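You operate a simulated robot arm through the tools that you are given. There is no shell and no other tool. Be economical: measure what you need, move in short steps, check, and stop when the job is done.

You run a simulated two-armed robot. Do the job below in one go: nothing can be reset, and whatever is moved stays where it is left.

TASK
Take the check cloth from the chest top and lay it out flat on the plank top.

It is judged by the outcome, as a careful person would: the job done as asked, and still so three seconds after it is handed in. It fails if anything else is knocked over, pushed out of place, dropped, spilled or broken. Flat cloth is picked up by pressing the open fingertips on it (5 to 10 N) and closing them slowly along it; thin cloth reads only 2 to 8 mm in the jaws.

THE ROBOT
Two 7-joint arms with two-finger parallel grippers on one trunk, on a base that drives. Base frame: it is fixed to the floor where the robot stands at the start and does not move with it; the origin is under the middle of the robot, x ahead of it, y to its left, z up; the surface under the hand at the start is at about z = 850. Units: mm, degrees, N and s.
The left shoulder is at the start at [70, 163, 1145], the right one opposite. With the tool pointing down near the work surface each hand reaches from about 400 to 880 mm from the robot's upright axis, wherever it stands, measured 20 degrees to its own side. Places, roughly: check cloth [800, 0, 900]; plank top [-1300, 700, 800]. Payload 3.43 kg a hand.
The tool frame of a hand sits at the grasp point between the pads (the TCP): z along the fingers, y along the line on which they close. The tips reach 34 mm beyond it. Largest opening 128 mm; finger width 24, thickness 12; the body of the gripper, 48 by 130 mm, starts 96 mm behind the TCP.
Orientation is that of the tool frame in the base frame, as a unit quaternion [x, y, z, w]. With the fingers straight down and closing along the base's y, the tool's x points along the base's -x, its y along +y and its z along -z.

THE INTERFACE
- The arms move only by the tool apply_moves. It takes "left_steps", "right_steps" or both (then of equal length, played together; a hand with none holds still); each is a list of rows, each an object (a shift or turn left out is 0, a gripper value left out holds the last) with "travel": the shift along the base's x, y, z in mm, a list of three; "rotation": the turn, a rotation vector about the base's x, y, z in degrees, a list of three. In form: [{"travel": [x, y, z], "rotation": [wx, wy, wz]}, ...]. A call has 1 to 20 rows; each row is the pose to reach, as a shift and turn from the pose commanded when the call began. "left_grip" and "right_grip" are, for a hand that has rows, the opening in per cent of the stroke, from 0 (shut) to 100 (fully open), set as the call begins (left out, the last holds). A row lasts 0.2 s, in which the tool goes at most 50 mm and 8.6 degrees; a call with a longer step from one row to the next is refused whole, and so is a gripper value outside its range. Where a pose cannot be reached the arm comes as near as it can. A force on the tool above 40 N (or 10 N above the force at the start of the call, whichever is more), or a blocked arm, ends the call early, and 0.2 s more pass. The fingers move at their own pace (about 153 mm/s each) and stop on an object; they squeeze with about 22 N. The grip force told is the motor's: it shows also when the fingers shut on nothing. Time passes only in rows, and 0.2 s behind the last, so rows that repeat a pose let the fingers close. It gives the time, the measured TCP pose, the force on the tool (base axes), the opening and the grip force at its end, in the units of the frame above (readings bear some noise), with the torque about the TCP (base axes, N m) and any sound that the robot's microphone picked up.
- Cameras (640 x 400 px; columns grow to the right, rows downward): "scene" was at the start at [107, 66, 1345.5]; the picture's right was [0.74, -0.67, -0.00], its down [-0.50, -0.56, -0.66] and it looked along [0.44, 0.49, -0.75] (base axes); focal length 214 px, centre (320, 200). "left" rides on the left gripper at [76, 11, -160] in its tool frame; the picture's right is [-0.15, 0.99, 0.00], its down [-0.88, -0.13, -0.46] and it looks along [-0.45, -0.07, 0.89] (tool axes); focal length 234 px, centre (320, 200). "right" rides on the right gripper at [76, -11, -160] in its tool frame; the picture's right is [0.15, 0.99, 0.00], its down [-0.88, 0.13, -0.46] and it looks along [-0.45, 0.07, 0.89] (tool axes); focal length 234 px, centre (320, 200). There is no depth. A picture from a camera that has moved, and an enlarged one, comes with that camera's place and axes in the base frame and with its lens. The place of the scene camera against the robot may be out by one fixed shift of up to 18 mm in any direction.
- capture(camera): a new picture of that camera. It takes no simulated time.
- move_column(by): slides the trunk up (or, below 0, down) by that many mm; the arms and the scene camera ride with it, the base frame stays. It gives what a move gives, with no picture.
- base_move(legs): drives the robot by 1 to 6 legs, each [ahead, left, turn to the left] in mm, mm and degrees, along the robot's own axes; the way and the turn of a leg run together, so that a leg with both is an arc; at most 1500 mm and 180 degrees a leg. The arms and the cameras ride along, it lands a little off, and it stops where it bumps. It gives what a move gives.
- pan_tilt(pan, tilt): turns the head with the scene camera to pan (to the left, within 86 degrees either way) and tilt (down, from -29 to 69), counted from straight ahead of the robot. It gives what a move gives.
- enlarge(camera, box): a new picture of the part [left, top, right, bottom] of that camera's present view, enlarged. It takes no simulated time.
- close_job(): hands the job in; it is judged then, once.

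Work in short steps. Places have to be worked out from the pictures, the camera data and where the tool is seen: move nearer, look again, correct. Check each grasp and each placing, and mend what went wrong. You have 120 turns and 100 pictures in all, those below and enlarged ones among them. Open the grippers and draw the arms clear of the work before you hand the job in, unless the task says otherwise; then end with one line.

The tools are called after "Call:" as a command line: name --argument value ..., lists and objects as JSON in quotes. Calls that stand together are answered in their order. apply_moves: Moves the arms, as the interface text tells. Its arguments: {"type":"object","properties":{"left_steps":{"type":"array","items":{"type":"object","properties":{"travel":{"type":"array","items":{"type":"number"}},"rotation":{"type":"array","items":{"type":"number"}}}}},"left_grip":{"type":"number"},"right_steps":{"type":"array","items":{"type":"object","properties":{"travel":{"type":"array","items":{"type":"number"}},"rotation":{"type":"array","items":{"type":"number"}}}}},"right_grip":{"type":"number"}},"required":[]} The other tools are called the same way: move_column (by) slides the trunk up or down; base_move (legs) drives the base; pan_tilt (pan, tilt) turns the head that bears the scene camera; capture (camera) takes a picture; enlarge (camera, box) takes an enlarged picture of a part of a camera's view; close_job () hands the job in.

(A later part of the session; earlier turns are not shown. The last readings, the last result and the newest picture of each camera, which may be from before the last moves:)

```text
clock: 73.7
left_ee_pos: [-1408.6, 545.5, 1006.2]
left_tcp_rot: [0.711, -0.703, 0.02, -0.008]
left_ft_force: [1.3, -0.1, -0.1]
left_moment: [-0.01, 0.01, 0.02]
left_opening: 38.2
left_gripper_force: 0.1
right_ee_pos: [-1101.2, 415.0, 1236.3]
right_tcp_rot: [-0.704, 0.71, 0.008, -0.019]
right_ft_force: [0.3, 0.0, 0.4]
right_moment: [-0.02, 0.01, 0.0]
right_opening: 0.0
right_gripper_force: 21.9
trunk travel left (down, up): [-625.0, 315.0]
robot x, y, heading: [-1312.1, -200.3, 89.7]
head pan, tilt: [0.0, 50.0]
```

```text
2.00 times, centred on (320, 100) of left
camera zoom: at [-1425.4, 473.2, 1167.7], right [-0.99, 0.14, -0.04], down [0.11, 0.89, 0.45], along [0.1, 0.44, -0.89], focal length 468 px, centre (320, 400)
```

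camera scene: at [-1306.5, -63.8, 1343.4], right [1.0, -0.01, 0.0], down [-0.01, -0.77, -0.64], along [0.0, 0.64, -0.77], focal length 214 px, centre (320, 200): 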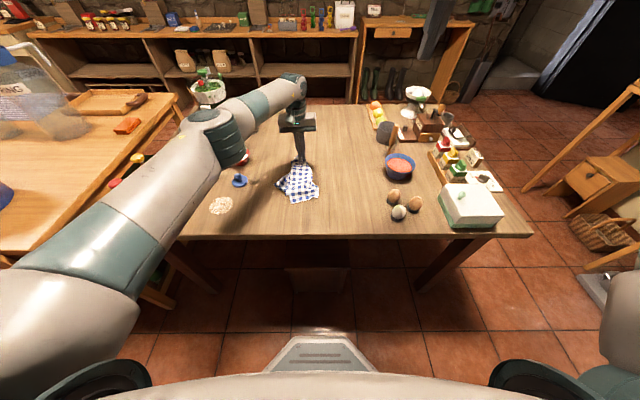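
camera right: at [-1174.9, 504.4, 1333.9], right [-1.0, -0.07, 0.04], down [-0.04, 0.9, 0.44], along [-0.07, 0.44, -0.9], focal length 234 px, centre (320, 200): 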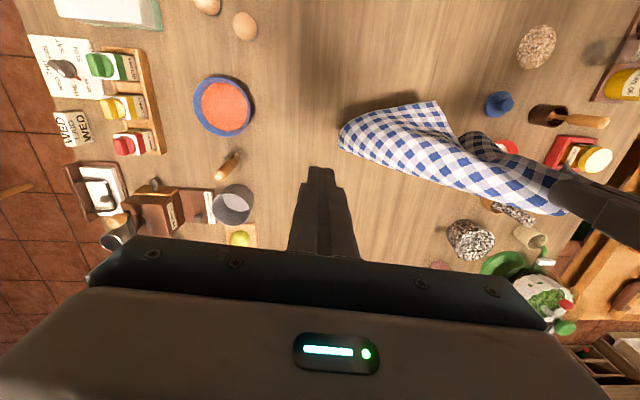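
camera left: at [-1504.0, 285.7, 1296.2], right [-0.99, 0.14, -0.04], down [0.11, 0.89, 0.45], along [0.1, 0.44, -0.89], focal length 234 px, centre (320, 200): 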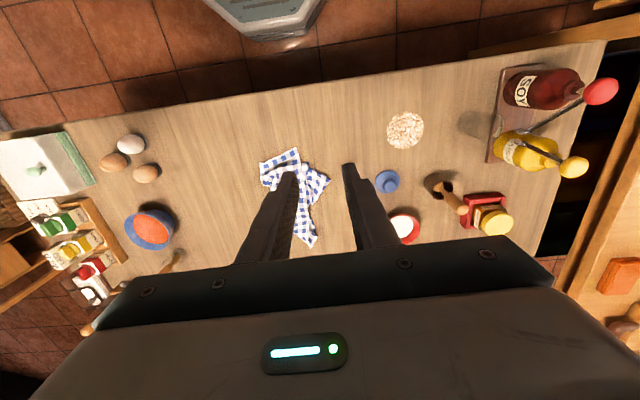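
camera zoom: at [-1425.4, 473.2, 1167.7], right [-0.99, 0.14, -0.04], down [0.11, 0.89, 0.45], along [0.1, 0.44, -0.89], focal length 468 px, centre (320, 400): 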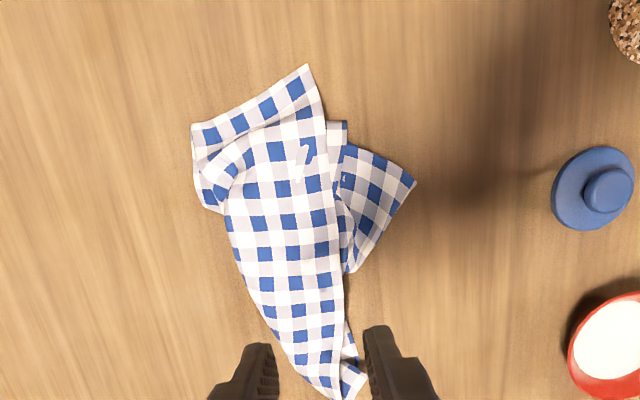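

I zoom in more to read the layers.

Call:
enlarge --camera "left" --box '[240, 20, 384, 110]'

Call:
enlarge --camera "left" --box '[250, 100, 394, 200]'

```text
4.44 times, centred on (312, 65) of left
camera zoom: at [-1425.4, 473.2, 1167.7], right [-0.99, 0.14, -0.04], down [0.11, 0.89, 0.45], along [0.1, 0.44, -0.89], focal length 1041 px, centre (356, 800)
```

zoom: 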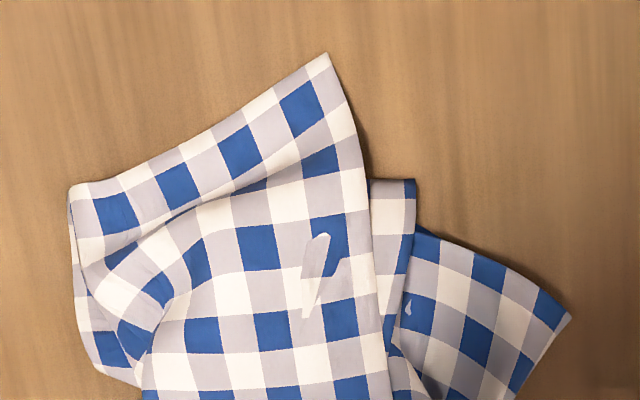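

```text
4.00 times, centred on (322, 150) of left
camera zoom: at [-1425.4, 473.2, 1167.7], right [-0.99, 0.14, -0.04], down [0.11, 0.89, 0.45], along [0.1, 0.44, -0.89], focal length 937 px, centre (312, 400)
```

zoom: 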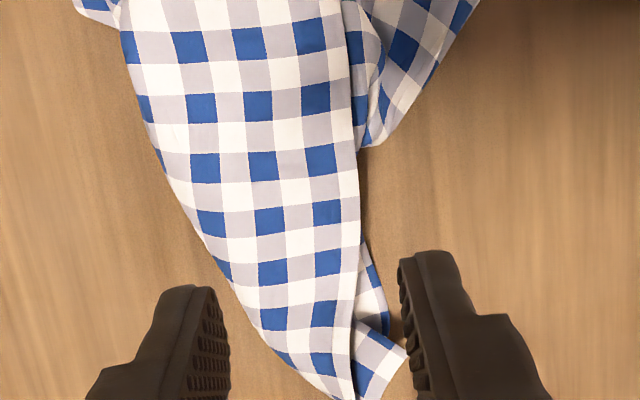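

Now it's clear: the short edge with corner FL (at about (−1410, 412)) and NL (far end, about (−1406, 658)) lies on top, and the rest is folded once under it, towards −x. So the top page must be turned over to +x. I raise the left hand and reposition the base (100 ahead, 70 right) for better reach.

Call:
apply_moves --left_steps '[{"travel": [0, -20, 40]}, {"travel": [0, -40, 80]}, {"travel": [0, -60, 120]}, {"travel": [0, -90, 150]}, {"travel": [0, -120, 150]}, {"travel": [0, -120, 150]}]'

Call:
base_move --legs '[[100, -70, 0]]'

Call:
capture --camera "scene"

```text
clock: 75.1
left_ee_pos: [-1410.1, 426.1, 1156.2]
left_tcp_rot: [0.71, -0.704, 0.019, -0.009]
left_ft_force: [-0.3, -0.1, 0.8]
left_moment: [0.0, 0.03, -0.02]
left_opening: 38.2
left_gripper_force: 0.1
right_ee_pos: [-1102.7, 416.2, 1235.3]
right_tcp_rot: [-0.704, 0.71, 0.008, -0.02]
right_ft_force: [-0.2, 0.5, 0.2]
right_moment: [0.03, 0.03, -0.02]
right_opening: 0.0
right_gripper_force: 22.1
trunk travel left (down, up): [-625.0, 315.0]
robot x, y, heading: [-1311.0, -198.8, 89.7]
head pan, tilt: [0.0, 50.0]
```

```text
clock: 76.3
left_ee_pos: [-1339.4, 527.1, 1158.0]
left_tcp_rot: [0.711, -0.703, 0.019, -0.008]
left_ft_force: [0.6, -0.4, 0.5]
left_moment: [-0.01, 0.01, 0.01]
left_opening: 38.3
left_gripper_force: 0.1
right_ee_pos: [-1031.3, 516.1, 1237.3]
right_tcp_rot: [-0.704, 0.71, 0.008, -0.02]
right_ft_force: [1.1, 0.0, 0.2]
right_moment: [0.04, 0.01, 0.0]
right_opening: 0.0
right_gripper_force: 22.1
trunk travel left (down, up): [-625.0, 315.0]
robot x, y, heading: [-1241.0, -97.9, 90.1]
head pan, tilt: [0.0, 50.0]
```

```text
43 pictures are left
camera scene: at [-1235.6, 36.2, 1343.6], right [1.0, 0.0, 0.0], down [0.0, -0.77, -0.64], along [0.0, 0.64, -0.77], focal length 214 px, centre (320, 200)
```

scene: 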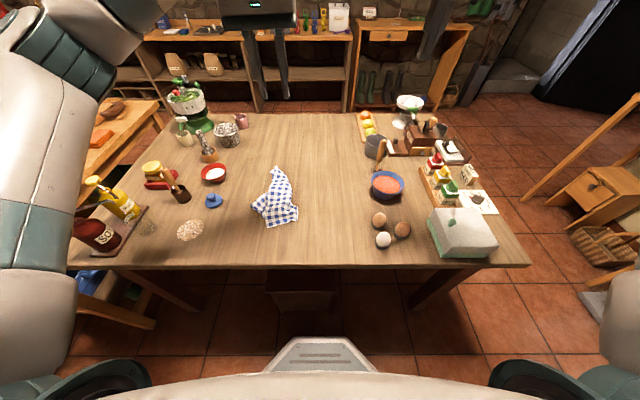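

I bring the left hand over the near corner T, levelled, at hover height, and check with its own camera.

Call:
apply_moves --left_steps '[{"travel": [-15, -30, -30], "rotation": [0.9, 2.2, 0]}, {"travel": [-30, -55, -65], "rotation": [0.9, 2.2, 0]}, {"travel": [-45, -75, -100], "rotation": [0.9, 2.2, 0]}, {"travel": [-55, -90, -140], "rotation": [0.9, 2.2, 0]}, {"travel": [-55, -97, -180], "rotation": [0.9, 2.2, 0]}, {"travel": [-55, -97, -220], "rotation": [0.9, 2.2, 0]}, {"travel": [-55, -97, -250], "rotation": [0.9, 2.2, 0]}, {"travel": [-55, -97, -250], "rotation": [0.9, 2.2, 0]}]' --left_grip 25

Call:
enlarge --camera "left" --box '[160, 50, 480, 250]'

```text
clock: 78.1
left_ee_pos: [-1393.9, 429.2, 903.9]
left_tcp_rot: [0.711, -0.703, 0.0, 0.0]
left_ft_force: [0.4, 0.0, -0.8]
left_moment: [0.01, -0.01, 0.02]
left_opening: 32.0
left_gripper_force: 0.1
right_ee_pos: [-1030.7, 516.8, 1236.3]
right_tcp_rot: [-0.705, 0.709, 0.008, -0.021]
right_ft_force: [0.1, 0.0, 0.2]
right_moment: [0.01, 0.01, -0.04]
right_opening: 0.0
right_gripper_force: 21.8
trunk travel left (down, up): [-625.0, 315.0]
robot x, y, heading: [-1239.6, -99.4, 90.0]
head pan, tilt: [0.0, 50.0]
```

```text
2.00 times, centred on (320, 150) of left
camera zoom: at [-1404.4, 353.5, 1064.3], right [-0.99, 0.13, 0.0], down [0.12, 0.88, 0.46], along [0.06, 0.45, -0.89], focal length 468 px, centre (320, 300)
```

zoom: 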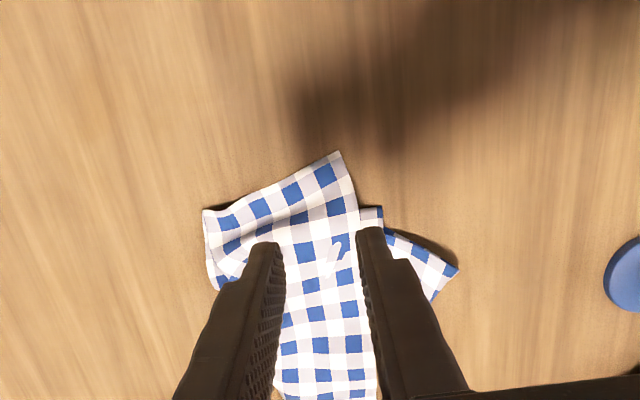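

T is at about (−1409, 399). I shift to (−1393, 418) and descend to near contact.

Call:
apply_moves --left_steps '[{"travel": [1, -11, -20]}, {"travel": [1, -11, -45]}, {"travel": [1, -11, -62]}, {"travel": [1, -11, -67]}, {"travel": [1, -11, -68]}, {"travel": [1, -11, -68]}]'

Call:
enlarge --camera "left" --box '[160, 50, 480, 250]'

```text
clock: 79.5
left_ee_pos: [-1395.0, 417.9, 838.5]
left_tcp_rot: [0.712, -0.702, -0.001, 0.0]
left_ft_force: [0.0, -0.3, -0.2]
left_moment: [-0.02, -0.02, 0.04]
left_opening: 31.7
left_gripper_force: 0.1
right_ee_pos: [-1032.0, 517.2, 1237.3]
right_tcp_rot: [-0.704, 0.71, 0.009, -0.019]
right_ft_force: [0.6, 0.5, -0.1]
right_moment: [0.01, -0.02, 0.0]
right_opening: 0.1
right_gripper_force: 22.1
trunk travel left (down, up): [-625.0, 315.0]
robot x, y, heading: [-1241.4, -99.1, 89.7]
head pan, tilt: [0.0, 50.0]
```

```text
2.00 times, centred on (320, 150) of left
camera zoom: at [-1404.2, 342.6, 998.9], right [-0.99, 0.13, 0.0], down [0.12, 0.88, 0.46], along [0.06, 0.45, -0.89], focal length 468 px, centre (320, 300)
```

zoom: 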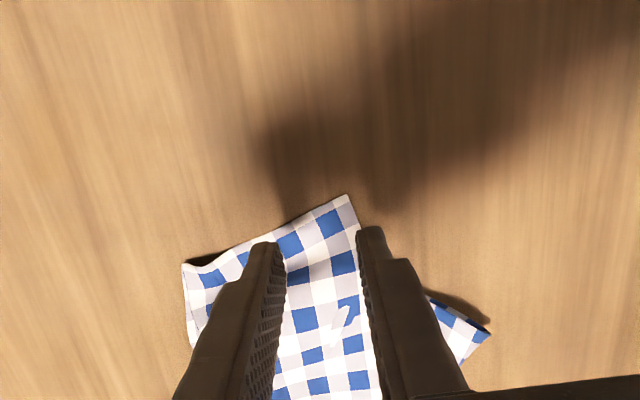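

I shift 12 mm to +x so both fingers are on the cloth, and lower to contact.

Call:
apply_moves --left_steps '[{"travel": [12, -2, 0]}, {"travel": [12, -2, -3]}, {"travel": [12, -2, -5]}, {"travel": [12, -2, -5]}]'

```text
clock: 80.5
left_ee_pos: [-1381.3, 417.5, 833.5]
left_tcp_rot: [0.711, -0.703, 0.0, 0.001]
left_ft_force: [-0.4, -0.3, -0.1]
left_moment: [-0.01, -0.02, 0.0]
left_opening: 32.1
left_gripper_force: 0.1
right_ee_pos: [-1031.5, 515.8, 1236.7]
right_tcp_rot: [-0.704, 0.71, 0.008, -0.02]
right_ft_force: [0.7, -0.5, -0.2]
right_moment: [-0.03, 0.01, 0.03]
right_opening: 0.0
right_gripper_force: 22.5
trunk travel left (down, up): [-625.0, 315.0]
robot x, y, heading: [-1237.5, -97.5, 89.6]
head pan, tilt: [0.0, 50.0]
```

Call:
apply_moves --left_steps '[{"travel": [0, 0, -1.5]}, {"travel": [0, 0, -3]}, {"travel": [0, 0, -3]}]'

Call:
apply_moves --left_steps '[{"travel": [0, 0, -1.5]}, {"travel": [0, 0, -2]}, {"travel": [0, 0, -2]}]'

```text
clock: 81.3
left_ee_pos: [-1381.5, 417.5, 830.2]
left_tcp_rot: [0.712, -0.702, 0.001, 0.0]
left_ft_force: [0.4, -0.5, 0.4]
left_moment: [0.01, -0.03, 0.0]
left_opening: 32.2
left_gripper_force: 0.1
right_ee_pos: [-1031.2, 515.8, 1236.5]
right_tcp_rot: [-0.705, 0.709, 0.008, -0.02]
right_ft_force: [-0.9, 0.1, 0.4]
right_moment: [-0.04, -0.03, 0.0]
right_opening: 0.0
right_gripper_force: 22.0
trunk travel left (down, up): [-625.0, 315.0]
robot x, y, heading: [-1238.9, -97.9, 90.0]
head pan, tilt: [0.0, 50.0]
```

```text
clock: 82.1
left_ee_pos: [-1382.1, 416.6, 829.0]
left_tcp_rot: [0.712, -0.702, -0.001, 0.0]
left_ft_force: [0.5, -0.2, 1.0]
left_moment: [-0.01, 0.02, 0.0]
left_opening: 32.2
left_gripper_force: 0.0
right_ee_pos: [-1031.3, 517.7, 1236.5]
right_tcp_rot: [-0.705, 0.709, 0.008, -0.02]
right_ft_force: [-0.6, 0.1, 0.1]
right_moment: [0.01, 0.03, 0.0]
right_opening: 0.0
right_gripper_force: 21.7
trunk travel left (down, up): [-625.0, 315.0]
robot x, y, heading: [-1242.4, -98.2, 89.9]
head pan, tilt: [0.0, 50.0]
```

Call:
apply_moves --left_steps '[{"travel": [0, 0, -1]}, {"travel": [0, 0, -2]}, {"travel": [0, 0, -2]}]'

Call:
enlarge --camera "left" --box '[160, 50, 480, 250]'

```text
clock: 82.9
left_ee_pos: [-1381.7, 416.6, 826.6]
left_tcp_rot: [0.711, -0.703, 0.0, 0.0]
left_ft_force: [-0.4, 0.0, -0.4]
left_moment: [0.0, 0.0, -0.02]
left_opening: 32.3
left_gripper_force: 0.1
right_ee_pos: [-1031.2, 516.8, 1237.2]
right_tcp_rot: [-0.704, 0.709, 0.008, -0.02]
right_ft_force: [0.7, 0.4, 0.7]
right_moment: [0.01, -0.01, 0.02]
right_opening: 0.0
right_gripper_force: 21.7
trunk travel left (down, up): [-625.0, 315.0]
robot x, y, heading: [-1240.4, -98.8, 89.6]
head pan, tilt: [0.0, 50.0]
```

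```text
2.00 times, centred on (320, 150) of left
camera zoom: at [-1391.8, 340.8, 986.7], right [-0.99, 0.14, 0.0], down [0.12, 0.88, 0.46], along [0.06, 0.45, -0.89], focal length 468 px, centre (320, 300)
```

zoom: 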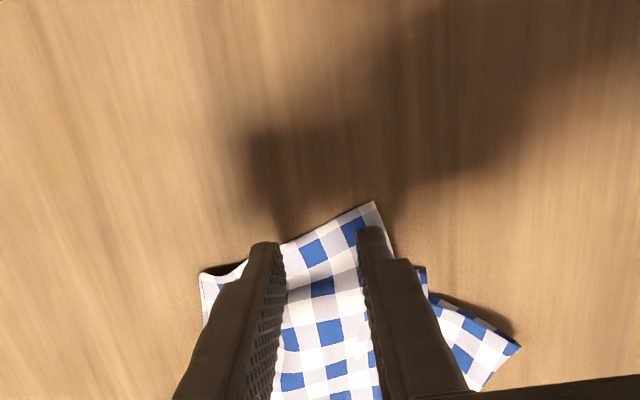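

The shadow shows the tips are still well above; the table is lower than 800 (triangulating suggests roughly 760). I go down in larger steps, watching the force.

Call:
apply_moves --left_steps '[{"travel": [-2, 3, -3]}, {"travel": [-2, 3, -6]}, {"travel": [-2, 3, -9]}, {"travel": [-2, 3, -12]}, {"travel": [-2, 3, -12]}]'

Call:
apply_moves --left_steps '[{"travel": [0, 0, -3]}, {"travel": [0, 0, -6]}, {"travel": [0, 0, -8]}, {"travel": [0, 0, -8]}]'

Call:
enlarge --camera "left" --box '[160, 50, 480, 250]'

```text
clock: 84.1
left_ee_pos: [-1382.7, 419.4, 814.3]
left_tcp_rot: [0.712, -0.702, 0.0, -0.001]
left_ft_force: [-0.2, 0.8, -0.1]
left_moment: [0.02, -0.02, -0.01]
left_opening: 32.0
left_gripper_force: 0.0
right_ee_pos: [-1031.6, 517.1, 1236.2]
right_tcp_rot: [-0.704, 0.71, 0.008, -0.02]
right_ft_force: [-0.8, 0.1, -0.4]
right_moment: [-0.04, 0.0, 0.01]
right_opening: 0.0
right_gripper_force: 21.7
trunk travel left (down, up): [-625.0, 315.0]
robot x, y, heading: [-1243.5, -99.6, 89.8]
head pan, tilt: [0.0, 50.0]
```

```text
clock: 85.1
left_ee_pos: [-1383.0, 419.9, 806.9]
left_tcp_rot: [0.711, -0.703, 0.0, 0.0]
left_ft_force: [-0.2, 1.0, 0.1]
left_moment: [-0.03, -0.01, -0.03]
left_opening: 31.9
left_gripper_force: 0.0
right_ee_pos: [-1030.6, 517.0, 1235.1]
right_tcp_rot: [-0.705, 0.709, 0.008, -0.02]
right_ft_force: [0.7, -0.6, -0.7]
right_moment: [0.01, -0.01, -0.02]
right_opening: 0.0
right_gripper_force: 21.8
trunk travel left (down, up): [-625.0, 315.0]
robot x, y, heading: [-1236.9, -97.7, 89.9]
head pan, tilt: [0.0, 50.0]
```

```text
2.00 times, centred on (320, 150) of left
camera zoom: at [-1393.6, 343.4, 966.8], right [-0.99, 0.13, 0.0], down [0.12, 0.88, 0.46], along [0.06, 0.45, -0.89], focal length 468 px, centre (320, 300)
```

zoom: 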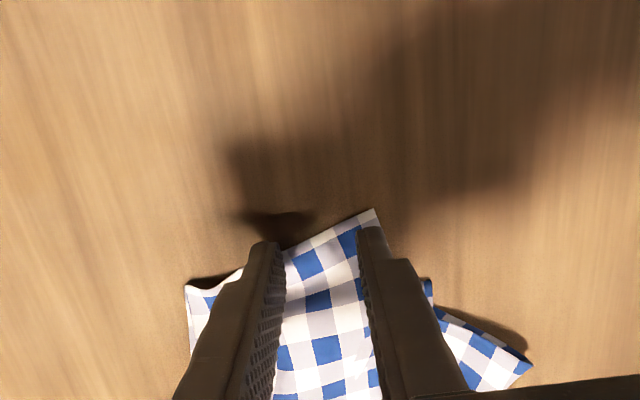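

Triangulation now gives the table at z≈760, so contact should be near TCP 795.

Call:
apply_moves --left_steps '[{"travel": [0, 0, -3]}, {"travel": [0, 0, -6]}, {"travel": [0, 0, -9]}, {"travel": [0, 0, -9]}]'

Call:
apply_moves --left_steps '[{"travel": [0, 0, -1.5]}, {"travel": [0, 0, -3]}, {"travel": [0, 0, -3]}]'

```text
clock: 86.1
left_ee_pos: [-1385.0, 420.1, 798.2]
left_tcp_rot: [0.712, -0.702, 0.0, -0.001]
left_ft_force: [0.4, 1.0, 0.5]
left_moment: [0.0, -0.02, -0.02]
left_opening: 32.3
left_gripper_force: 0.1
right_ee_pos: [-1031.1, 517.0, 1237.5]
right_tcp_rot: [-0.705, 0.709, 0.009, -0.02]
right_ft_force: [0.1, 0.0, -0.4]
right_moment: [0.01, -0.01, 0.02]
right_opening: 0.0
right_gripper_force: 22.0
trunk travel left (down, up): [-625.0, 315.0]
robot x, y, heading: [-1240.0, -94.4, 89.9]
head pan, tilt: [0.0, 50.0]
```

```text
clock: 86.9
left_ee_pos: [-1382.0, 420.1, 796.5]
left_tcp_rot: [0.712, -0.703, -0.002, -0.001]
left_ft_force: [-3.3, 1.4, 13.3]
left_moment: [0.2, 0.29, 0.02]
left_opening: 32.5
left_gripper_force: 0.2
right_ee_pos: [-1032.0, 515.6, 1236.4]
right_tcp_rot: [-0.704, 0.71, 0.008, -0.019]
right_ft_force: [-0.4, -0.7, 0.2]
right_moment: [-0.04, 0.02, -0.02]
right_opening: 0.0
right_gripper_force: 21.6
trunk travel left (down, up): [-625.0, 315.0]
robot x, y, heading: [-1240.7, -96.5, 90.0]
head pan, tilt: [0.0, 50.0]
```

Contact at TCP ≈ 796.5 (13 N). I ease slightly and close in steps.

Call:
apply_moves --left_steps '[{"travel": [0, 0, 0.6]}]' --left_grip 21

Call:
apply_moves --left_steps '[{"travel": [0, 0, 0]}]' --left_grip 17

Call:
apply_moves --left_steps '[{"travel": [0, 0, 0]}]' --left_grip 13

Call:
enlarge --camera "left" --box '[160, 50, 480, 250]'

```text
clock: 87.3
left_ee_pos: [-1381.4, 419.5, 796.1]
left_tcp_rot: [0.711, -0.703, 0.001, -0.002]
left_ft_force: [1.7, 1.3, 11.1]
left_moment: [0.14, 0.12, -0.06]
left_opening: 25.6
left_gripper_force: 0.0
right_ee_pos: [-1029.8, 515.6, 1236.4]
right_tcp_rot: [-0.704, 0.71, 0.008, -0.019]
right_ft_force: [-0.1, 0.3, 0.1]
right_moment: [0.01, -0.02, -0.03]
right_opening: 0.0
right_gripper_force: 22.3
trunk travel left (down, up): [-625.0, 315.0]
robot x, y, heading: [-1241.3, -97.1, 89.8]
head pan, tilt: [0.0, 50.0]
```

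```text
clock: 87.7
left_ee_pos: [-1383.2, 419.0, 795.7]
left_tcp_rot: [0.711, -0.703, 0.0, -0.001]
left_ft_force: [1.6, -0.3, 10.4]
left_moment: [0.12, 0.19, 0.0]
left_opening: 21.0
left_gripper_force: 0.1
right_ee_pos: [-1029.6, 516.4, 1236.6]
right_tcp_rot: [-0.704, 0.71, 0.008, -0.02]
right_ft_force: [0.1, -0.4, -1.0]
right_moment: [0.0, -0.01, 0.02]
right_opening: 0.0
right_gripper_force: 22.2
trunk travel left (down, up): [-625.0, 315.0]
robot x, y, heading: [-1241.0, -92.5, 90.0]
head pan, tilt: [0.0, 50.0]
```

```text
clock: 88.1
left_ee_pos: [-1382.5, 418.9, 796.9]
left_tcp_rot: [0.711, -0.703, -0.001, -0.001]
left_ft_force: [1.6, 0.3, 10.5]
left_moment: [0.09, 0.13, -0.03]
left_opening: 15.8
left_gripper_force: 0.1
right_ee_pos: [-1030.2, 516.2, 1235.7]
right_tcp_rot: [-0.704, 0.71, 0.009, -0.019]
right_ft_force: [-0.1, -0.2, 0.2]
right_moment: [0.0, 0.0, 0.0]
right_opening: 0.3
right_gripper_force: 22.2
trunk travel left (down, up): [-625.0, 315.0]
robot x, y, heading: [-1242.7, -98.8, 89.6]
head pan, tilt: [0.0, 50.0]
```

```text
2.00 times, centred on (320, 150) of left
camera zoom: at [-1392.8, 342.9, 956.0], right [-0.99, 0.14, 0.0], down [0.12, 0.88, 0.46], along [0.06, 0.45, -0.89], focal length 468 px, centre (320, 300)
```

zoom: 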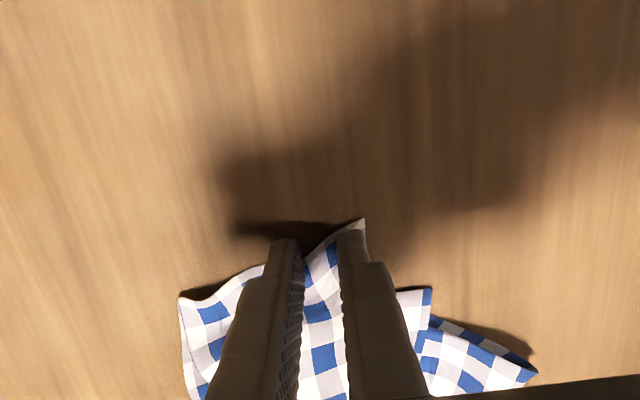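

The cloth is bunching between the fingers; I continue to shut.

Call:
apply_moves --left_steps '[{"travel": [0, 0, 0]}]' --left_grip 9

Call:
apply_moves --left_steps '[{"travel": [0, 0, 0]}]' --left_grip 5

Call:
apply_moves --left_steps '[{"travel": [0, 0, 0]}, {"travel": [0, 0, 0]}, {"travel": [0, 0, 0]}]' --left_grip 0

```text
clock: 88.5
left_ee_pos: [-1383.2, 418.9, 797.0]
left_tcp_rot: [0.711, -0.703, 0.0, 0.0]
left_ft_force: [1.4, 0.1, 10.3]
left_moment: [0.12, 0.11, -0.02]
left_opening: 10.7
left_gripper_force: 0.1
right_ee_pos: [-1031.5, 516.6, 1236.0]
right_tcp_rot: [-0.704, 0.71, 0.009, -0.02]
right_ft_force: [-0.8, 0.1, 0.5]
right_moment: [0.0, 0.0, 0.03]
right_opening: 0.1
right_gripper_force: 21.7
trunk travel left (down, up): [-625.0, 315.0]
robot x, y, heading: [-1241.2, -99.7, 89.8]
head pan, tilt: [0.0, 50.0]
```

```text
clock: 88.9
left_ee_pos: [-1381.4, 418.7, 796.9]
left_tcp_rot: [0.711, -0.703, -0.001, -0.001]
left_ft_force: [1.4, -0.6, 9.4]
left_moment: [0.11, 0.08, -0.03]
left_opening: 5.2
left_gripper_force: 0.0
right_ee_pos: [-1030.6, 515.9, 1236.9]
right_tcp_rot: [-0.704, 0.71, 0.009, -0.02]
right_ft_force: [-0.2, 0.5, 0.0]
right_moment: [-0.02, 0.0, -0.02]
right_opening: 0.1
right_gripper_force: 21.6
trunk travel left (down, up): [-625.0, 315.0]
robot x, y, heading: [-1238.9, -98.1, 89.6]
head pan, tilt: [0.0, 50.0]
```

```text
clock: 89.7
left_ee_pos: [-1383.3, 418.9, 795.8]
left_tcp_rot: [0.711, -0.703, 0.0, 0.0]
left_ft_force: [-0.4, 1.3, 11.3]
left_moment: [0.17, 0.15, 0.02]
left_opening: 1.7
left_gripper_force: 22.2
right_ee_pos: [-1031.6, 515.4, 1237.8]
right_tcp_rot: [-0.705, 0.709, 0.009, -0.019]
right_ft_force: [1.1, 0.4, 0.0]
right_moment: [-0.02, 0.02, 0.02]
right_opening: 0.0
right_gripper_force: 21.6
trunk travel left (down, up): [-625.0, 315.0]
robot x, y, heading: [-1241.3, -99.4, 89.8]
head pan, tilt: [0.0, 50.0]
```

The jaw reads 1.7 mm; I lift 60 mm while moving to +x and look whether the corner came along.

Call:
apply_moves --left_steps '[{"travel": [3, 0, 15]}, {"travel": [8, 0, 30]}, {"travel": [16, 0, 45]}, {"travel": [28, 0, 60]}, {"travel": [40, 0, 70]}, {"travel": [40, 0, 70]}]'

Call:
enlarge --camera "scene" --box '[200, 130, 400, 255]'

Call:
capture --camera "left"

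```text
clock: 91.1
left_ee_pos: [-1343.9, 418.8, 865.8]
left_tcp_rot: [0.711, -0.703, 0.0, 0.0]
left_ft_force: [0.0, -0.9, 0.1]
left_moment: [0.01, -0.02, 0.04]
left_opening: 2.1
left_gripper_force: 22.3
right_ee_pos: [-1031.2, 516.1, 1236.3]
right_tcp_rot: [-0.705, 0.709, 0.008, -0.02]
right_ft_force: [-0.2, 0.7, 0.2]
right_moment: [0.01, 0.0, -0.01]
right_opening: 0.1
right_gripper_force: 22.2
trunk travel left (down, up): [-625.0, 315.0]
robot x, y, heading: [-1239.5, -96.5, 89.9]
head pan, tilt: [0.0, 50.0]
```

```text
3.20 times, centred on (300, 192) of scene
camera zoom: at [-1235.7, 36.8, 1343.5], right [1.0, 0.0, 0.0], down [0.0, -0.77, -0.64], along [0.0, 0.64, -0.77], focal length 686 px, centre (384, 224)
```

zoom: 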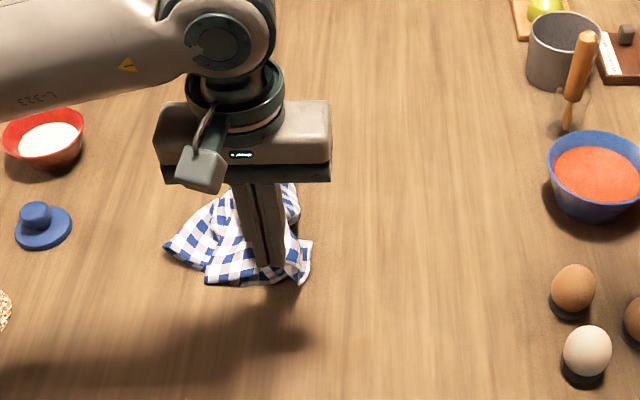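

```text
36 pictures are left
camera left: at [-1353.8, 343.2, 1025.6], right [-0.99, 0.13, 0.0], down [0.12, 0.88, 0.46], along [0.06, 0.45, -0.89], focal length 234 px, centre (320, 200)
```

left: 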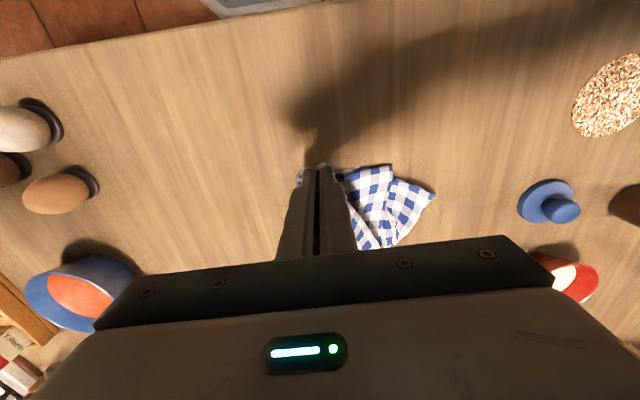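

The top corner is turning over while the lower layer stays put. I carry it on to +x and lower.

Call:
apply_moves --left_steps '[{"travel": [20, 0, 5]}, {"travel": [40, 0, 5]}, {"travel": [60, 0, -5]}, {"travel": [78, 0, -20]}, {"travel": [95, 0, -38]}, {"travel": [110, 0, -55]}, {"travel": [120, 0, -62]}, {"travel": [120, 0, -62]}]'

Call:
enlarge --camera "scene" --box '[200, 130, 400, 255]'

```text
clock: 92.9
left_ee_pos: [-1222.2, 420.6, 805.6]
left_tcp_rot: [0.711, -0.703, 0.0, 0.001]
left_ft_force: [-0.6, -0.2, -0.3]
left_moment: [-0.02, 0.0, 0.0]
left_opening: 1.8
left_gripper_force: 22.3
right_ee_pos: [-1031.6, 515.5, 1236.5]
right_tcp_rot: [-0.704, 0.71, 0.008, -0.02]
right_ft_force: [-0.7, -0.5, -1.4]
right_moment: [0.01, 0.04, -0.03]
right_opening: 0.0
right_gripper_force: 21.8
trunk travel left (down, up): [-625.0, 315.0]
robot x, y, heading: [-1240.4, -94.6, 90.1]
head pan, tilt: [0.0, 50.0]
```

```text
3.20 times, centred on (300, 192) of scene
camera zoom: at [-1235.5, 36.8, 1343.5], right [1.0, 0.0, 0.0], down [0.0, -0.77, -0.64], along [0.0, 0.64, -0.77], focal length 686 px, centre (384, 224)
```

zoom: 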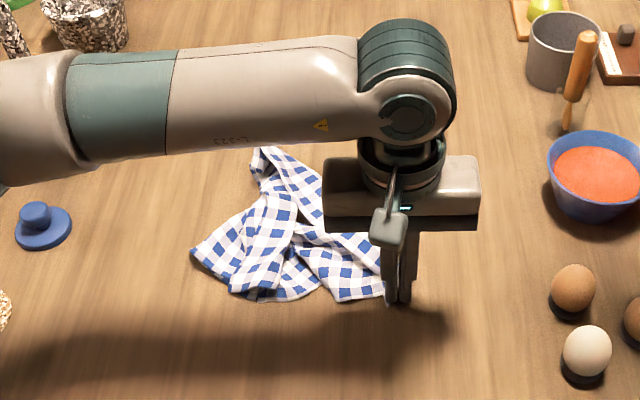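

It is opening well. I pull this corner another 65 mm to +x, low over the table, to straighten its long edge.

Call:
apply_moves --left_steps '[{"travel": [12, -3, -3]}, {"travel": [24, -6, -3]}, {"travel": [36, -9, -3]}, {"travel": [48, -12, -3]}, {"travel": [60, -14, -3]}, {"travel": [65, -15, -3]}, {"travel": [65, -15, -3]}]'

Call:
enlarge --camera "scene" --box '[200, 130, 400, 255]'

```text
clock: 94.5
left_ee_pos: [-1158.6, 405.7, 801.9]
left_tcp_rot: [0.711, -0.703, -0.001, 0.0]
left_ft_force: [-0.4, -0.2, 0.9]
left_moment: [0.0, -0.03, 0.07]
left_opening: 1.7
left_gripper_force: 21.6
right_ee_pos: [-1030.9, 517.1, 1236.4]
right_tcp_rot: [-0.704, 0.71, 0.008, -0.02]
right_ft_force: [0.6, -1.1, 0.3]
right_moment: [0.03, 0.02, -0.01]
right_opening: 0.0
right_gripper_force: 22.1
trunk travel left (down, up): [-625.0, 315.0]
robot x, y, heading: [-1237.5, -95.4, 89.9]
head pan, tilt: [0.0, 50.0]
```

```text
3.20 times, centred on (300, 192) of scene
camera zoom: at [-1235.3, 36.8, 1343.5], right [1.0, 0.0, 0.0], down [0.0, -0.77, -0.64], along [0.0, 0.64, -0.77], focal length 686 px, centre (384, 224)
```

zoom: 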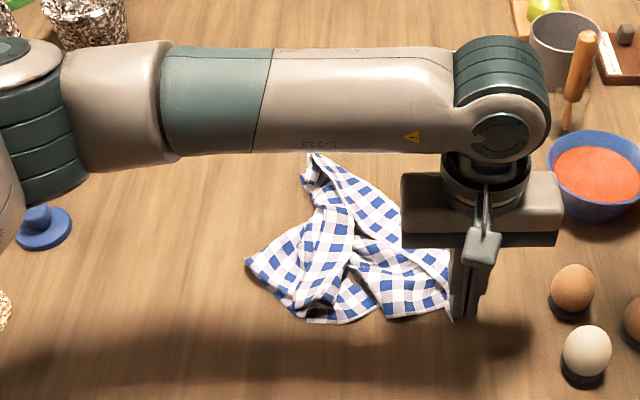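

The cloth only slid. New plan: release here, then grip this corner (FL) with the right hand and FR with the left; lifting the long edge with both lets gravity unfold the rest. I release, rise, and move the left hand back towards FR.

Call:
apply_moves --left_steps '[{"travel": [0, 0, -4]}, {"travel": [0, 0, -4]}]'

Call:
apply_moves --left_steps '[{"travel": [0, 0, 0]}, {"travel": [0, 0, 0]}, {"travel": [0, 0, 20]}, {"travel": [0, 0, 50]}, {"travel": [-10, 0, 90]}, {"travel": [-40, 0, 120]}, {"travel": [-80, 0, 140]}, {"travel": [-125, 10, 140]}, {"travel": [-170, 20, 140]}, {"travel": [-210, 30, 140]}, {"travel": [-250, 40, 140]}, {"travel": [-290, 40, 140]}, {"travel": [-290, 40, 140]}]' --left_grip 25

Call:
enlarge --camera "scene" --box '[200, 130, 400, 255]'

Call:
capture --camera "left"

```text
clock: 95.1
left_ee_pos: [-1159.0, 405.4, 796.9]
left_tcp_rot: [0.711, -0.703, -0.001, -0.001]
left_ft_force: [0.5, -0.2, 2.6]
left_moment: [0.03, 0.0, 0.02]
left_opening: 1.7
left_gripper_force: 22.4
right_ee_pos: [-1032.2, 516.8, 1238.5]
right_tcp_rot: [-0.705, 0.709, 0.009, -0.021]
right_ft_force: [0.3, 0.1, -0.8]
right_moment: [-0.02, 0.02, 0.0]
right_opening: 0.1
right_gripper_force: 22.1
trunk travel left (down, up): [-625.0, 315.0]
robot x, y, heading: [-1239.1, -100.8, 89.6]
head pan, tilt: [0.0, 50.0]
```

```text
clock: 97.9
left_ee_pos: [-1446.0, 443.7, 935.6]
left_tcp_rot: [0.711, -0.703, 0.0, 0.0]
left_ft_force: [-0.4, 0.5, -0.1]
left_moment: [0.01, 0.02, -0.01]
left_opening: 32.2
left_gripper_force: 0.0
right_ee_pos: [-1029.6, 515.9, 1237.1]
right_tcp_rot: [-0.704, 0.709, 0.008, -0.021]
right_ft_force: [0.1, -0.8, -0.2]
right_moment: [-0.01, 0.01, -0.04]
right_opening: 0.2
right_gripper_force: 22.0
trunk travel left (down, up): [-625.0, 315.0]
robot x, y, heading: [-1240.4, -97.9, 89.8]
head pan, tilt: [0.0, 50.0]
```

```text
3.20 times, centred on (300, 192) of scene
camera zoom: at [-1234.2, 37.3, 1343.4], right [1.0, 0.0, 0.0], down [0.0, -0.77, -0.64], along [0.0, 0.64, -0.77], focal length 686 px, centre (384, 224)
```

zoom: 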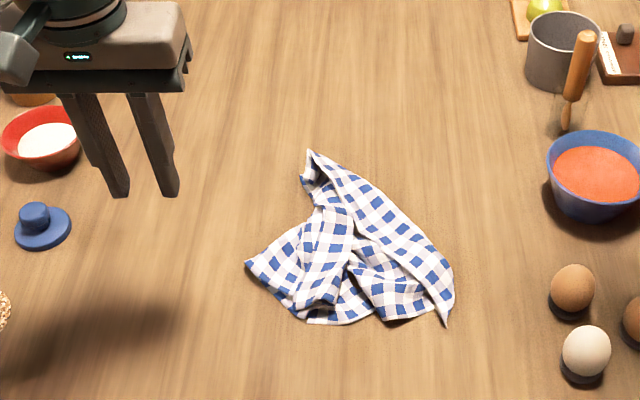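

```text
32 pictures are left
camera left: at [-1456.1, 367.3, 1095.8], right [-0.99, 0.14, 0.0], down [0.12, 0.88, 0.46], along [0.06, 0.45, -0.89], focal length 234 px, centre (320, 200)
```

left: 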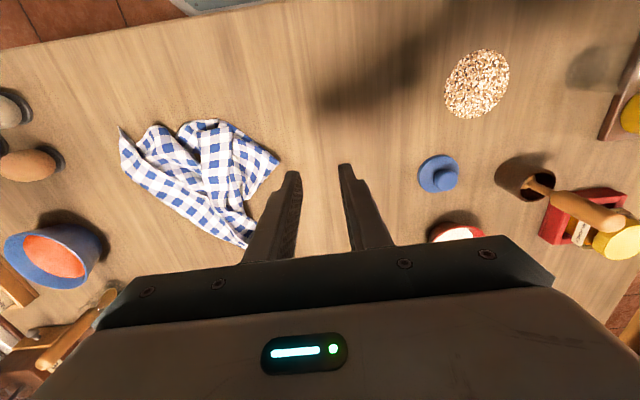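

Call:
enlarge --camera "left" --box '[100, 100, 300, 260]'

```text
2.50 times, centred on (200, 180) of left
camera zoom: at [-1456.1, 367.3, 1095.8], right [-0.99, 0.14, 0.0], down [0.12, 0.88, 0.46], along [0.06, 0.45, -0.89], focal length 585 px, centre (620, 250)
```

zoom: 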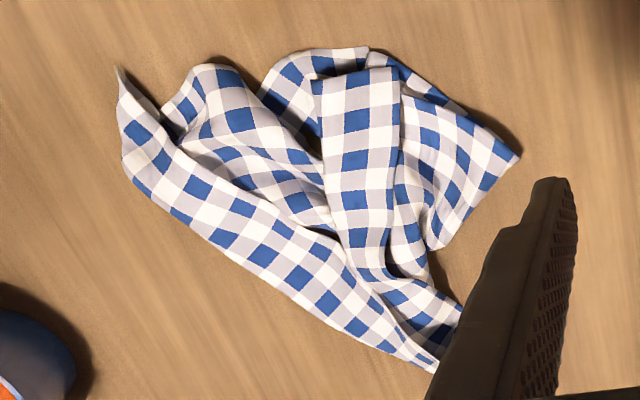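

Corners located: FR ≈ (−1383, 466) and FL ≈ (−1172, 390). I move the left hand to pinch 32 mm inside FR.

Call:
apply_moves --left_steps '[{"travel": [30, 8, -10]}, {"travel": [60, 16, -30]}, {"travel": [93, 22, -60]}, {"travel": [93, 22, -90]}, {"travel": [93, 22, -115]}, {"travel": [93, 22, -128]}, {"travel": [93, 22, -128]}]'

Call:
enlarge --camera "left" --box '[160, 70, 480, 270]'

```text
clock: 99.5
left_ee_pos: [-1354.5, 467.9, 807.2]
left_tcp_rot: [0.711, -0.704, -0.001, -0.001]
left_ft_force: [-0.5, 0.5, 0.4]
left_moment: [-0.02, 0.02, -0.01]
left_opening: 32.0
left_gripper_force: 0.1
right_ee_pos: [-1031.3, 516.0, 1237.6]
right_tcp_rot: [-0.704, 0.71, 0.008, -0.02]
right_ft_force: [0.9, -0.6, -0.3]
right_moment: [0.03, 0.0, 0.01]
right_opening: 0.2
right_gripper_force: 22.3
trunk travel left (down, up): [-625.0, 315.0]
robot x, y, heading: [-1239.2, -101.9, 89.8]
head pan, tilt: [0.0, 50.0]
```

```text
2.00 times, centred on (320, 170) of left
camera zoom: at [-1365.2, 391.3, 967.5], right [-0.99, 0.14, 0.0], down [0.12, 0.88, 0.46], along [0.06, 0.45, -0.89], focal length 468 px, centre (320, 260)
```

zoom: 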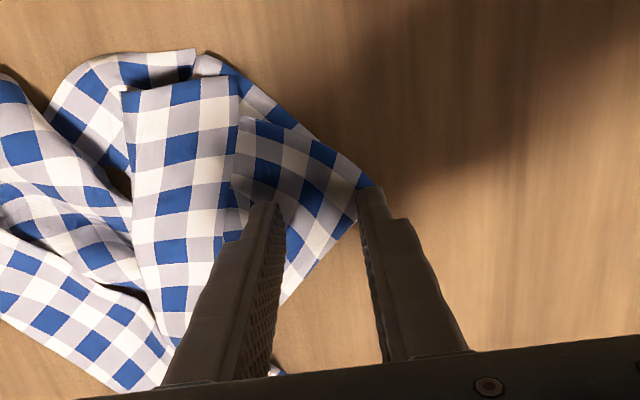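

Call:
apply_moves --left_steps '[{"travel": [6, -3, 0]}, {"travel": [6, -3, -6]}, {"travel": [6, -3, -10]}, {"travel": [6, -3, -10]}]'

```text
clock: 100.5
left_ee_pos: [-1349.0, 464.1, 799.3]
left_tcp_rot: [0.712, -0.703, 0.0, 0.0]
left_ft_force: [-0.2, -0.7, 0.1]
left_moment: [0.03, -0.01, 0.03]
left_opening: 31.9
left_gripper_force: 0.0
right_ee_pos: [-1031.1, 516.4, 1236.0]
right_tcp_rot: [-0.704, 0.71, 0.008, -0.02]
right_ft_force: [-0.4, 0.9, -0.4]
right_moment: [0.01, 0.02, 0.03]
right_opening: 0.1
right_gripper_force: 22.7
trunk travel left (down, up): [-625.0, 315.0]
robot x, y, heading: [-1238.0, -99.8, 89.8]
head pan, tilt: [0.0, 50.0]
```

I press down the last few mm and check the force.

Call:
apply_moves --left_steps '[{"travel": [0, 0, -2]}, {"travel": [0, 0, -3.8]}, {"travel": [0, 0, -3.8]}]'

```text
clock: 101.3
left_ee_pos: [-1348.6, 463.3, 797.3]
left_tcp_rot: [0.711, -0.703, -0.001, -0.002]
left_ft_force: [0.9, 1.2, 12.9]
left_moment: [0.01, 0.0, -0.04]
left_opening: 32.0
left_gripper_force: 0.1
right_ee_pos: [-1032.1, 514.6, 1236.8]
right_tcp_rot: [-0.704, 0.71, 0.009, -0.02]
right_ft_force: [-0.5, 0.6, 0.1]
right_moment: [-0.02, -0.01, -0.01]
right_opening: 0.0
right_gripper_force: 21.7
trunk travel left (down, up): [-625.0, 315.0]
robot x, y, heading: [-1240.2, -100.1, 89.5]
head pan, tilt: [0.0, 50.0]
```

13 N; I ease 0.6 mm and close in steps.

Call:
apply_moves --left_steps '[{"travel": [0, 0, 0.6]}]' --left_grip 21

Call:
apply_moves --left_steps '[{"travel": [0, 0, 0]}]' --left_grip 17

Call:
apply_moves --left_steps '[{"travel": [0, 0, 0]}]' --left_grip 13

Call:
apply_moves --left_steps '[{"travel": [0, 0, 0]}]' --left_grip 9

Call:
apply_moves --left_steps '[{"travel": [0, 0, 0]}]' --left_grip 5

Call:
apply_moves --left_steps '[{"travel": [0, 0, 0]}, {"travel": [0, 0, 0]}, {"travel": [0, 0, 0]}]' --left_grip 0

Call:
enlarge --camera "left" --box '[160, 70, 480, 270]'

```text
clock: 101.7
left_ee_pos: [-1349.4, 463.4, 796.3]
left_tcp_rot: [0.712, -0.702, -0.001, -0.001]
left_ft_force: [1.0, 1.5, 14.2]
left_moment: [0.01, -0.03, 0.02]
left_opening: 24.7
left_gripper_force: 0.0
right_ee_pos: [-1030.7, 515.7, 1238.0]
right_tcp_rot: [-0.704, 0.709, 0.008, -0.019]
right_ft_force: [0.5, -0.4, 0.7]
right_moment: [0.05, -0.02, 0.0]
right_opening: 0.0
right_gripper_force: 22.2
trunk travel left (down, up): [-625.0, 315.0]
robot x, y, heading: [-1239.7, -96.1, 89.7]
head pan, tilt: [0.0, 50.0]
```

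```text
clock: 102.1
left_ee_pos: [-1349.9, 463.2, 796.3]
left_tcp_rot: [0.711, -0.703, 0.0, -0.001]
left_ft_force: [0.1, 0.5, 15.5]
left_moment: [0.02, -0.02, 0.02]
left_opening: 19.8
left_gripper_force: 0.1
right_ee_pos: [-1030.4, 516.6, 1237.7]
right_tcp_rot: [-0.704, 0.71, 0.008, -0.019]
right_ft_force: [-0.9, -0.4, 0.0]
right_moment: [0.01, -0.02, 0.01]
right_opening: 0.0
right_gripper_force: 22.0
trunk travel left (down, up): [-625.0, 315.0]
robot x, y, heading: [-1240.8, -100.8, 89.8]
head pan, tilt: [0.0, 50.0]
```

```text
clock: 102.5
left_ee_pos: [-1350.2, 463.0, 795.6]
left_tcp_rot: [0.712, -0.702, -0.001, 0.0]
left_ft_force: [0.2, 0.6, 16.8]
left_moment: [-0.02, -0.09, 0.04]
left_opening: 14.1
left_gripper_force: 0.0
right_ee_pos: [-1031.2, 515.3, 1238.2]
right_tcp_rot: [-0.704, 0.71, 0.009, -0.02]
right_ft_force: [-0.1, 0.1, -0.2]
right_moment: [0.01, -0.03, -0.01]
right_opening: 0.0
right_gripper_force: 22.1
trunk travel left (down, up): [-625.0, 315.0]
robot x, y, heading: [-1237.7, -103.3, 89.6]
head pan, tilt: [0.0, 50.0]
```

```text
clock: 102.9
left_ee_pos: [-1349.5, 462.9, 795.3]
left_tcp_rot: [0.711, -0.703, 0.0, -0.001]
left_ft_force: [1.0, -0.5, 18.3]
left_moment: [-0.03, -0.05, 0.04]
left_opening: 9.4
left_gripper_force: 0.0
right_ee_pos: [-1030.9, 515.2, 1238.1]
right_tcp_rot: [-0.705, 0.709, 0.008, -0.019]
right_ft_force: [0.0, -0.4, -0.1]
right_moment: [-0.01, 0.0, 0.02]
right_opening: 0.3
right_gripper_force: 22.0
trunk travel left (down, up): [-625.0, 315.0]
robot x, y, heading: [-1239.1, -97.4, 89.7]
head pan, tilt: [0.0, 50.0]
```

```text
clock: 103.3
left_ee_pos: [-1348.6, 462.5, 795.9]
left_tcp_rot: [0.711, -0.703, -0.001, 0.0]
left_ft_force: [-0.6, -0.4, 19.4]
left_moment: [-0.06, -0.06, -0.03]
left_opening: 5.8
left_gripper_force: 0.0
right_ee_pos: [-1030.6, 515.6, 1238.9]
right_tcp_rot: [-0.705, 0.709, 0.008, -0.019]
right_ft_force: [-0.5, -0.6, 0.2]
right_moment: [0.04, 0.0, -0.01]
right_opening: 0.1
right_gripper_force: 22.1
trunk travel left (down, up): [-625.0, 315.0]
robot x, y, heading: [-1242.2, -96.7, 89.9]
head pan, tilt: [0.0, 50.0]
```

```text
clock: 104.1
left_ee_pos: [-1350.1, 463.1, 796.8]
left_tcp_rot: [0.711, -0.704, 0.0, -0.002]
left_ft_force: [1.1, -0.3, 18.6]
left_moment: [-0.08, -0.12, 0.03]
left_opening: 2.3
left_gripper_force: 22.5
right_ee_pos: [-1030.7, 515.0, 1237.1]
right_tcp_rot: [-0.705, 0.709, 0.008, -0.02]
right_ft_force: [-1.2, 0.0, 0.0]
right_moment: [0.0, -0.04, 0.0]
right_opening: 0.0
right_gripper_force: 22.4
trunk travel left (down, up): [-625.0, 315.0]
robot x, y, heading: [-1237.0, -98.6, 89.7]
head pan, tilt: [0.0, 50.0]
```

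```text
2.00 times, centred on (320, 170) of left
camera zoom: at [-1359.1, 386.6, 956.2], right [-0.99, 0.14, 0.0], down [0.12, 0.88, 0.46], along [0.06, 0.45, -0.89], focal length 468 px, centre (320, 260)
```

zoom: 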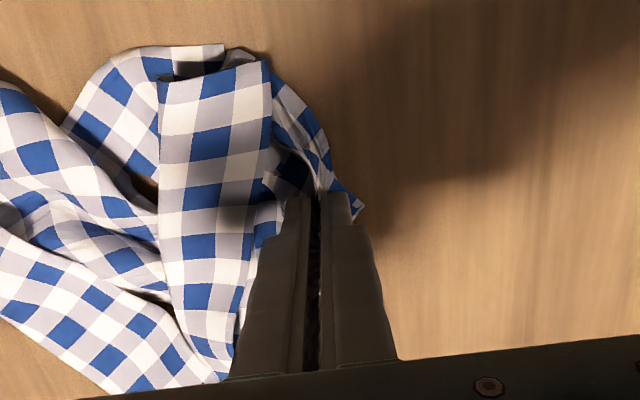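

The left holds FR (2.3 mm). Now I bring the right hand, levelled and open, above FL.

Call:
apply_moves --right_steps '[{"travel": [-20, -20, -40], "rotation": [1, -2.3, 0]}, {"travel": [-40, -40, -80], "rotation": [1, -2.3, 0]}, {"travel": [-65, -55, -120], "rotation": [1, -2.3, 0]}, {"travel": [-90, -70, -160], "rotation": [1, -2.3, 0]}, {"travel": [-115, -85, -200], "rotation": [1, -2.3, 0]}, {"travel": [-139, -101, -240], "rotation": [1, -2.3, 0]}, {"travel": [-139, -101, -285], "rotation": [1, -2.3, 0]}, {"travel": [-139, -101, -330], "rotation": [1, -2.3, 0]}, {"travel": [-139, -101, -365], "rotation": [1, -2.3, 0]}, {"travel": [-139, -101, -365], "rotation": [1, -2.3, 0]}]' --right_grip 30

Call:
enlarge --camera "right" --box '[160, 70, 480, 270]'

```text
clock: 106.3
left_ee_pos: [-1349.3, 463.4, 795.6]
left_tcp_rot: [0.712, -0.702, -0.001, -0.001]
left_ft_force: [1.4, -0.4, 19.2]
left_moment: [-0.07, -0.11, 0.01]
left_opening: 2.6
left_gripper_force: 21.8
right_ee_pos: [-1171.4, 414.9, 872.0]
right_tcp_rot: [-0.705, 0.71, 0.001, 0.001]
right_ft_force: [0.4, -0.1, -0.5]
right_moment: [0.02, -0.04, 0.0]
right_opening: 38.5
right_gripper_force: 0.0
trunk travel left (down, up): [-625.0, 315.0]
robot x, y, heading: [-1239.2, -101.7, 89.7]
head pan, tilt: [0.0, 50.0]
```

```text
2.00 times, centred on (320, 170) of right
camera zoom: at [-1160.4, 338.7, 1030.7], right [-0.99, -0.14, 0.0], down [-0.12, 0.88, 0.46], along [-0.06, 0.45, -0.89], focal length 468 px, centre (320, 260)
```

zoom: 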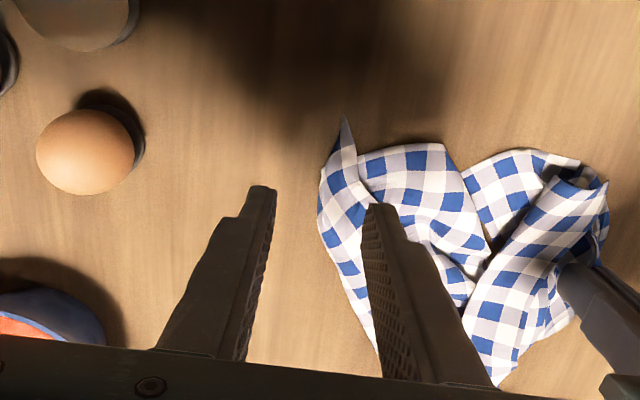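

FL's tip is at (−1179, 385). I aim for the pinch centre (−1195, 412) with a slightly smaller opening, and descend.

Call:
apply_moves --right_steps '[{"travel": [-12, -2, -15]}, {"travel": [-24, -3, -35]}, {"travel": [-24, -3, -55]}, {"travel": [-24, -3, -68]}, {"travel": [-24, -3, -72]}, {"travel": [-24, -3, -72]}]' --right_grip 27

Call:
enlarge --camera "right" --box '[160, 70, 480, 270]'

```text
clock: 107.7
left_ee_pos: [-1348.9, 462.5, 796.9]
left_tcp_rot: [0.711, -0.703, -0.001, 0.0]
left_ft_force: [1.6, -1.0, 19.7]
left_moment: [-0.12, -0.1, 0.04]
left_opening: 2.6
left_gripper_force: 21.8
right_ee_pos: [-1195.3, 410.8, 801.1]
right_tcp_rot: [-0.705, 0.709, 0.0, 0.0]
right_ft_force: [0.0, 0.4, 0.2]
right_moment: [-0.04, -0.01, -0.03]
right_opening: 34.5
right_gripper_force: 0.0
trunk travel left (down, up): [-625.0, 315.0]
robot x, y, heading: [-1241.4, -103.1, 90.0]
head pan, tilt: [0.0, 50.0]
```

```text
2.00 times, centred on (320, 170) of right
camera zoom: at [-1183.9, 336.1, 959.4], right [-0.99, -0.14, 0.0], down [-0.12, 0.88, 0.46], along [-0.06, 0.45, -0.89], focal length 468 px, centre (320, 260)
```

zoom: 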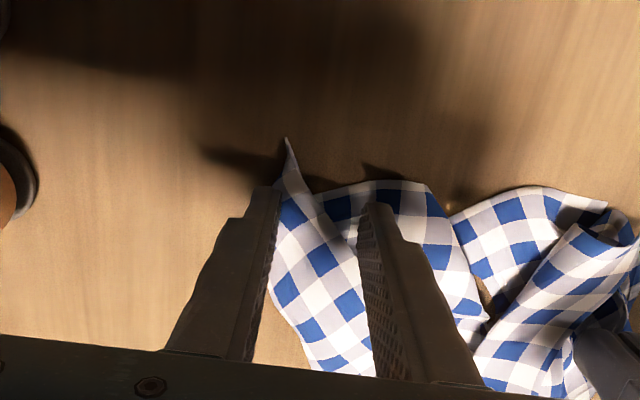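

I shift 5 mm to −x to have the outer finger on the cloth, and press.

Call:
apply_moves --right_steps '[{"travel": [-5, 0, 0]}, {"travel": [-5, 0, -3]}, {"travel": [-5, 0, -5]}, {"travel": [-5, 0, -5]}]'

```text
clock: 108.7
left_ee_pos: [-1350.0, 463.2, 795.8]
left_tcp_rot: [0.712, -0.703, 0.0, -0.001]
left_ft_force: [2.1, 3.0, 14.1]
left_moment: [0.02, -0.12, 0.03]
left_opening: 2.3
left_gripper_force: 22.7
right_ee_pos: [-1200.5, 412.3, 796.8]
right_tcp_rot: [-0.704, 0.71, 0.001, 0.0]
right_ft_force: [0.1, -2.0, 14.3]
right_moment: [-0.04, -0.27, -0.03]
right_opening: 34.7
right_gripper_force: 1.0
trunk travel left (down, up): [-625.0, 315.0]
robot x, y, heading: [-1239.6, -98.2, 89.5]
head pan, tilt: [0.0, 50.0]
```

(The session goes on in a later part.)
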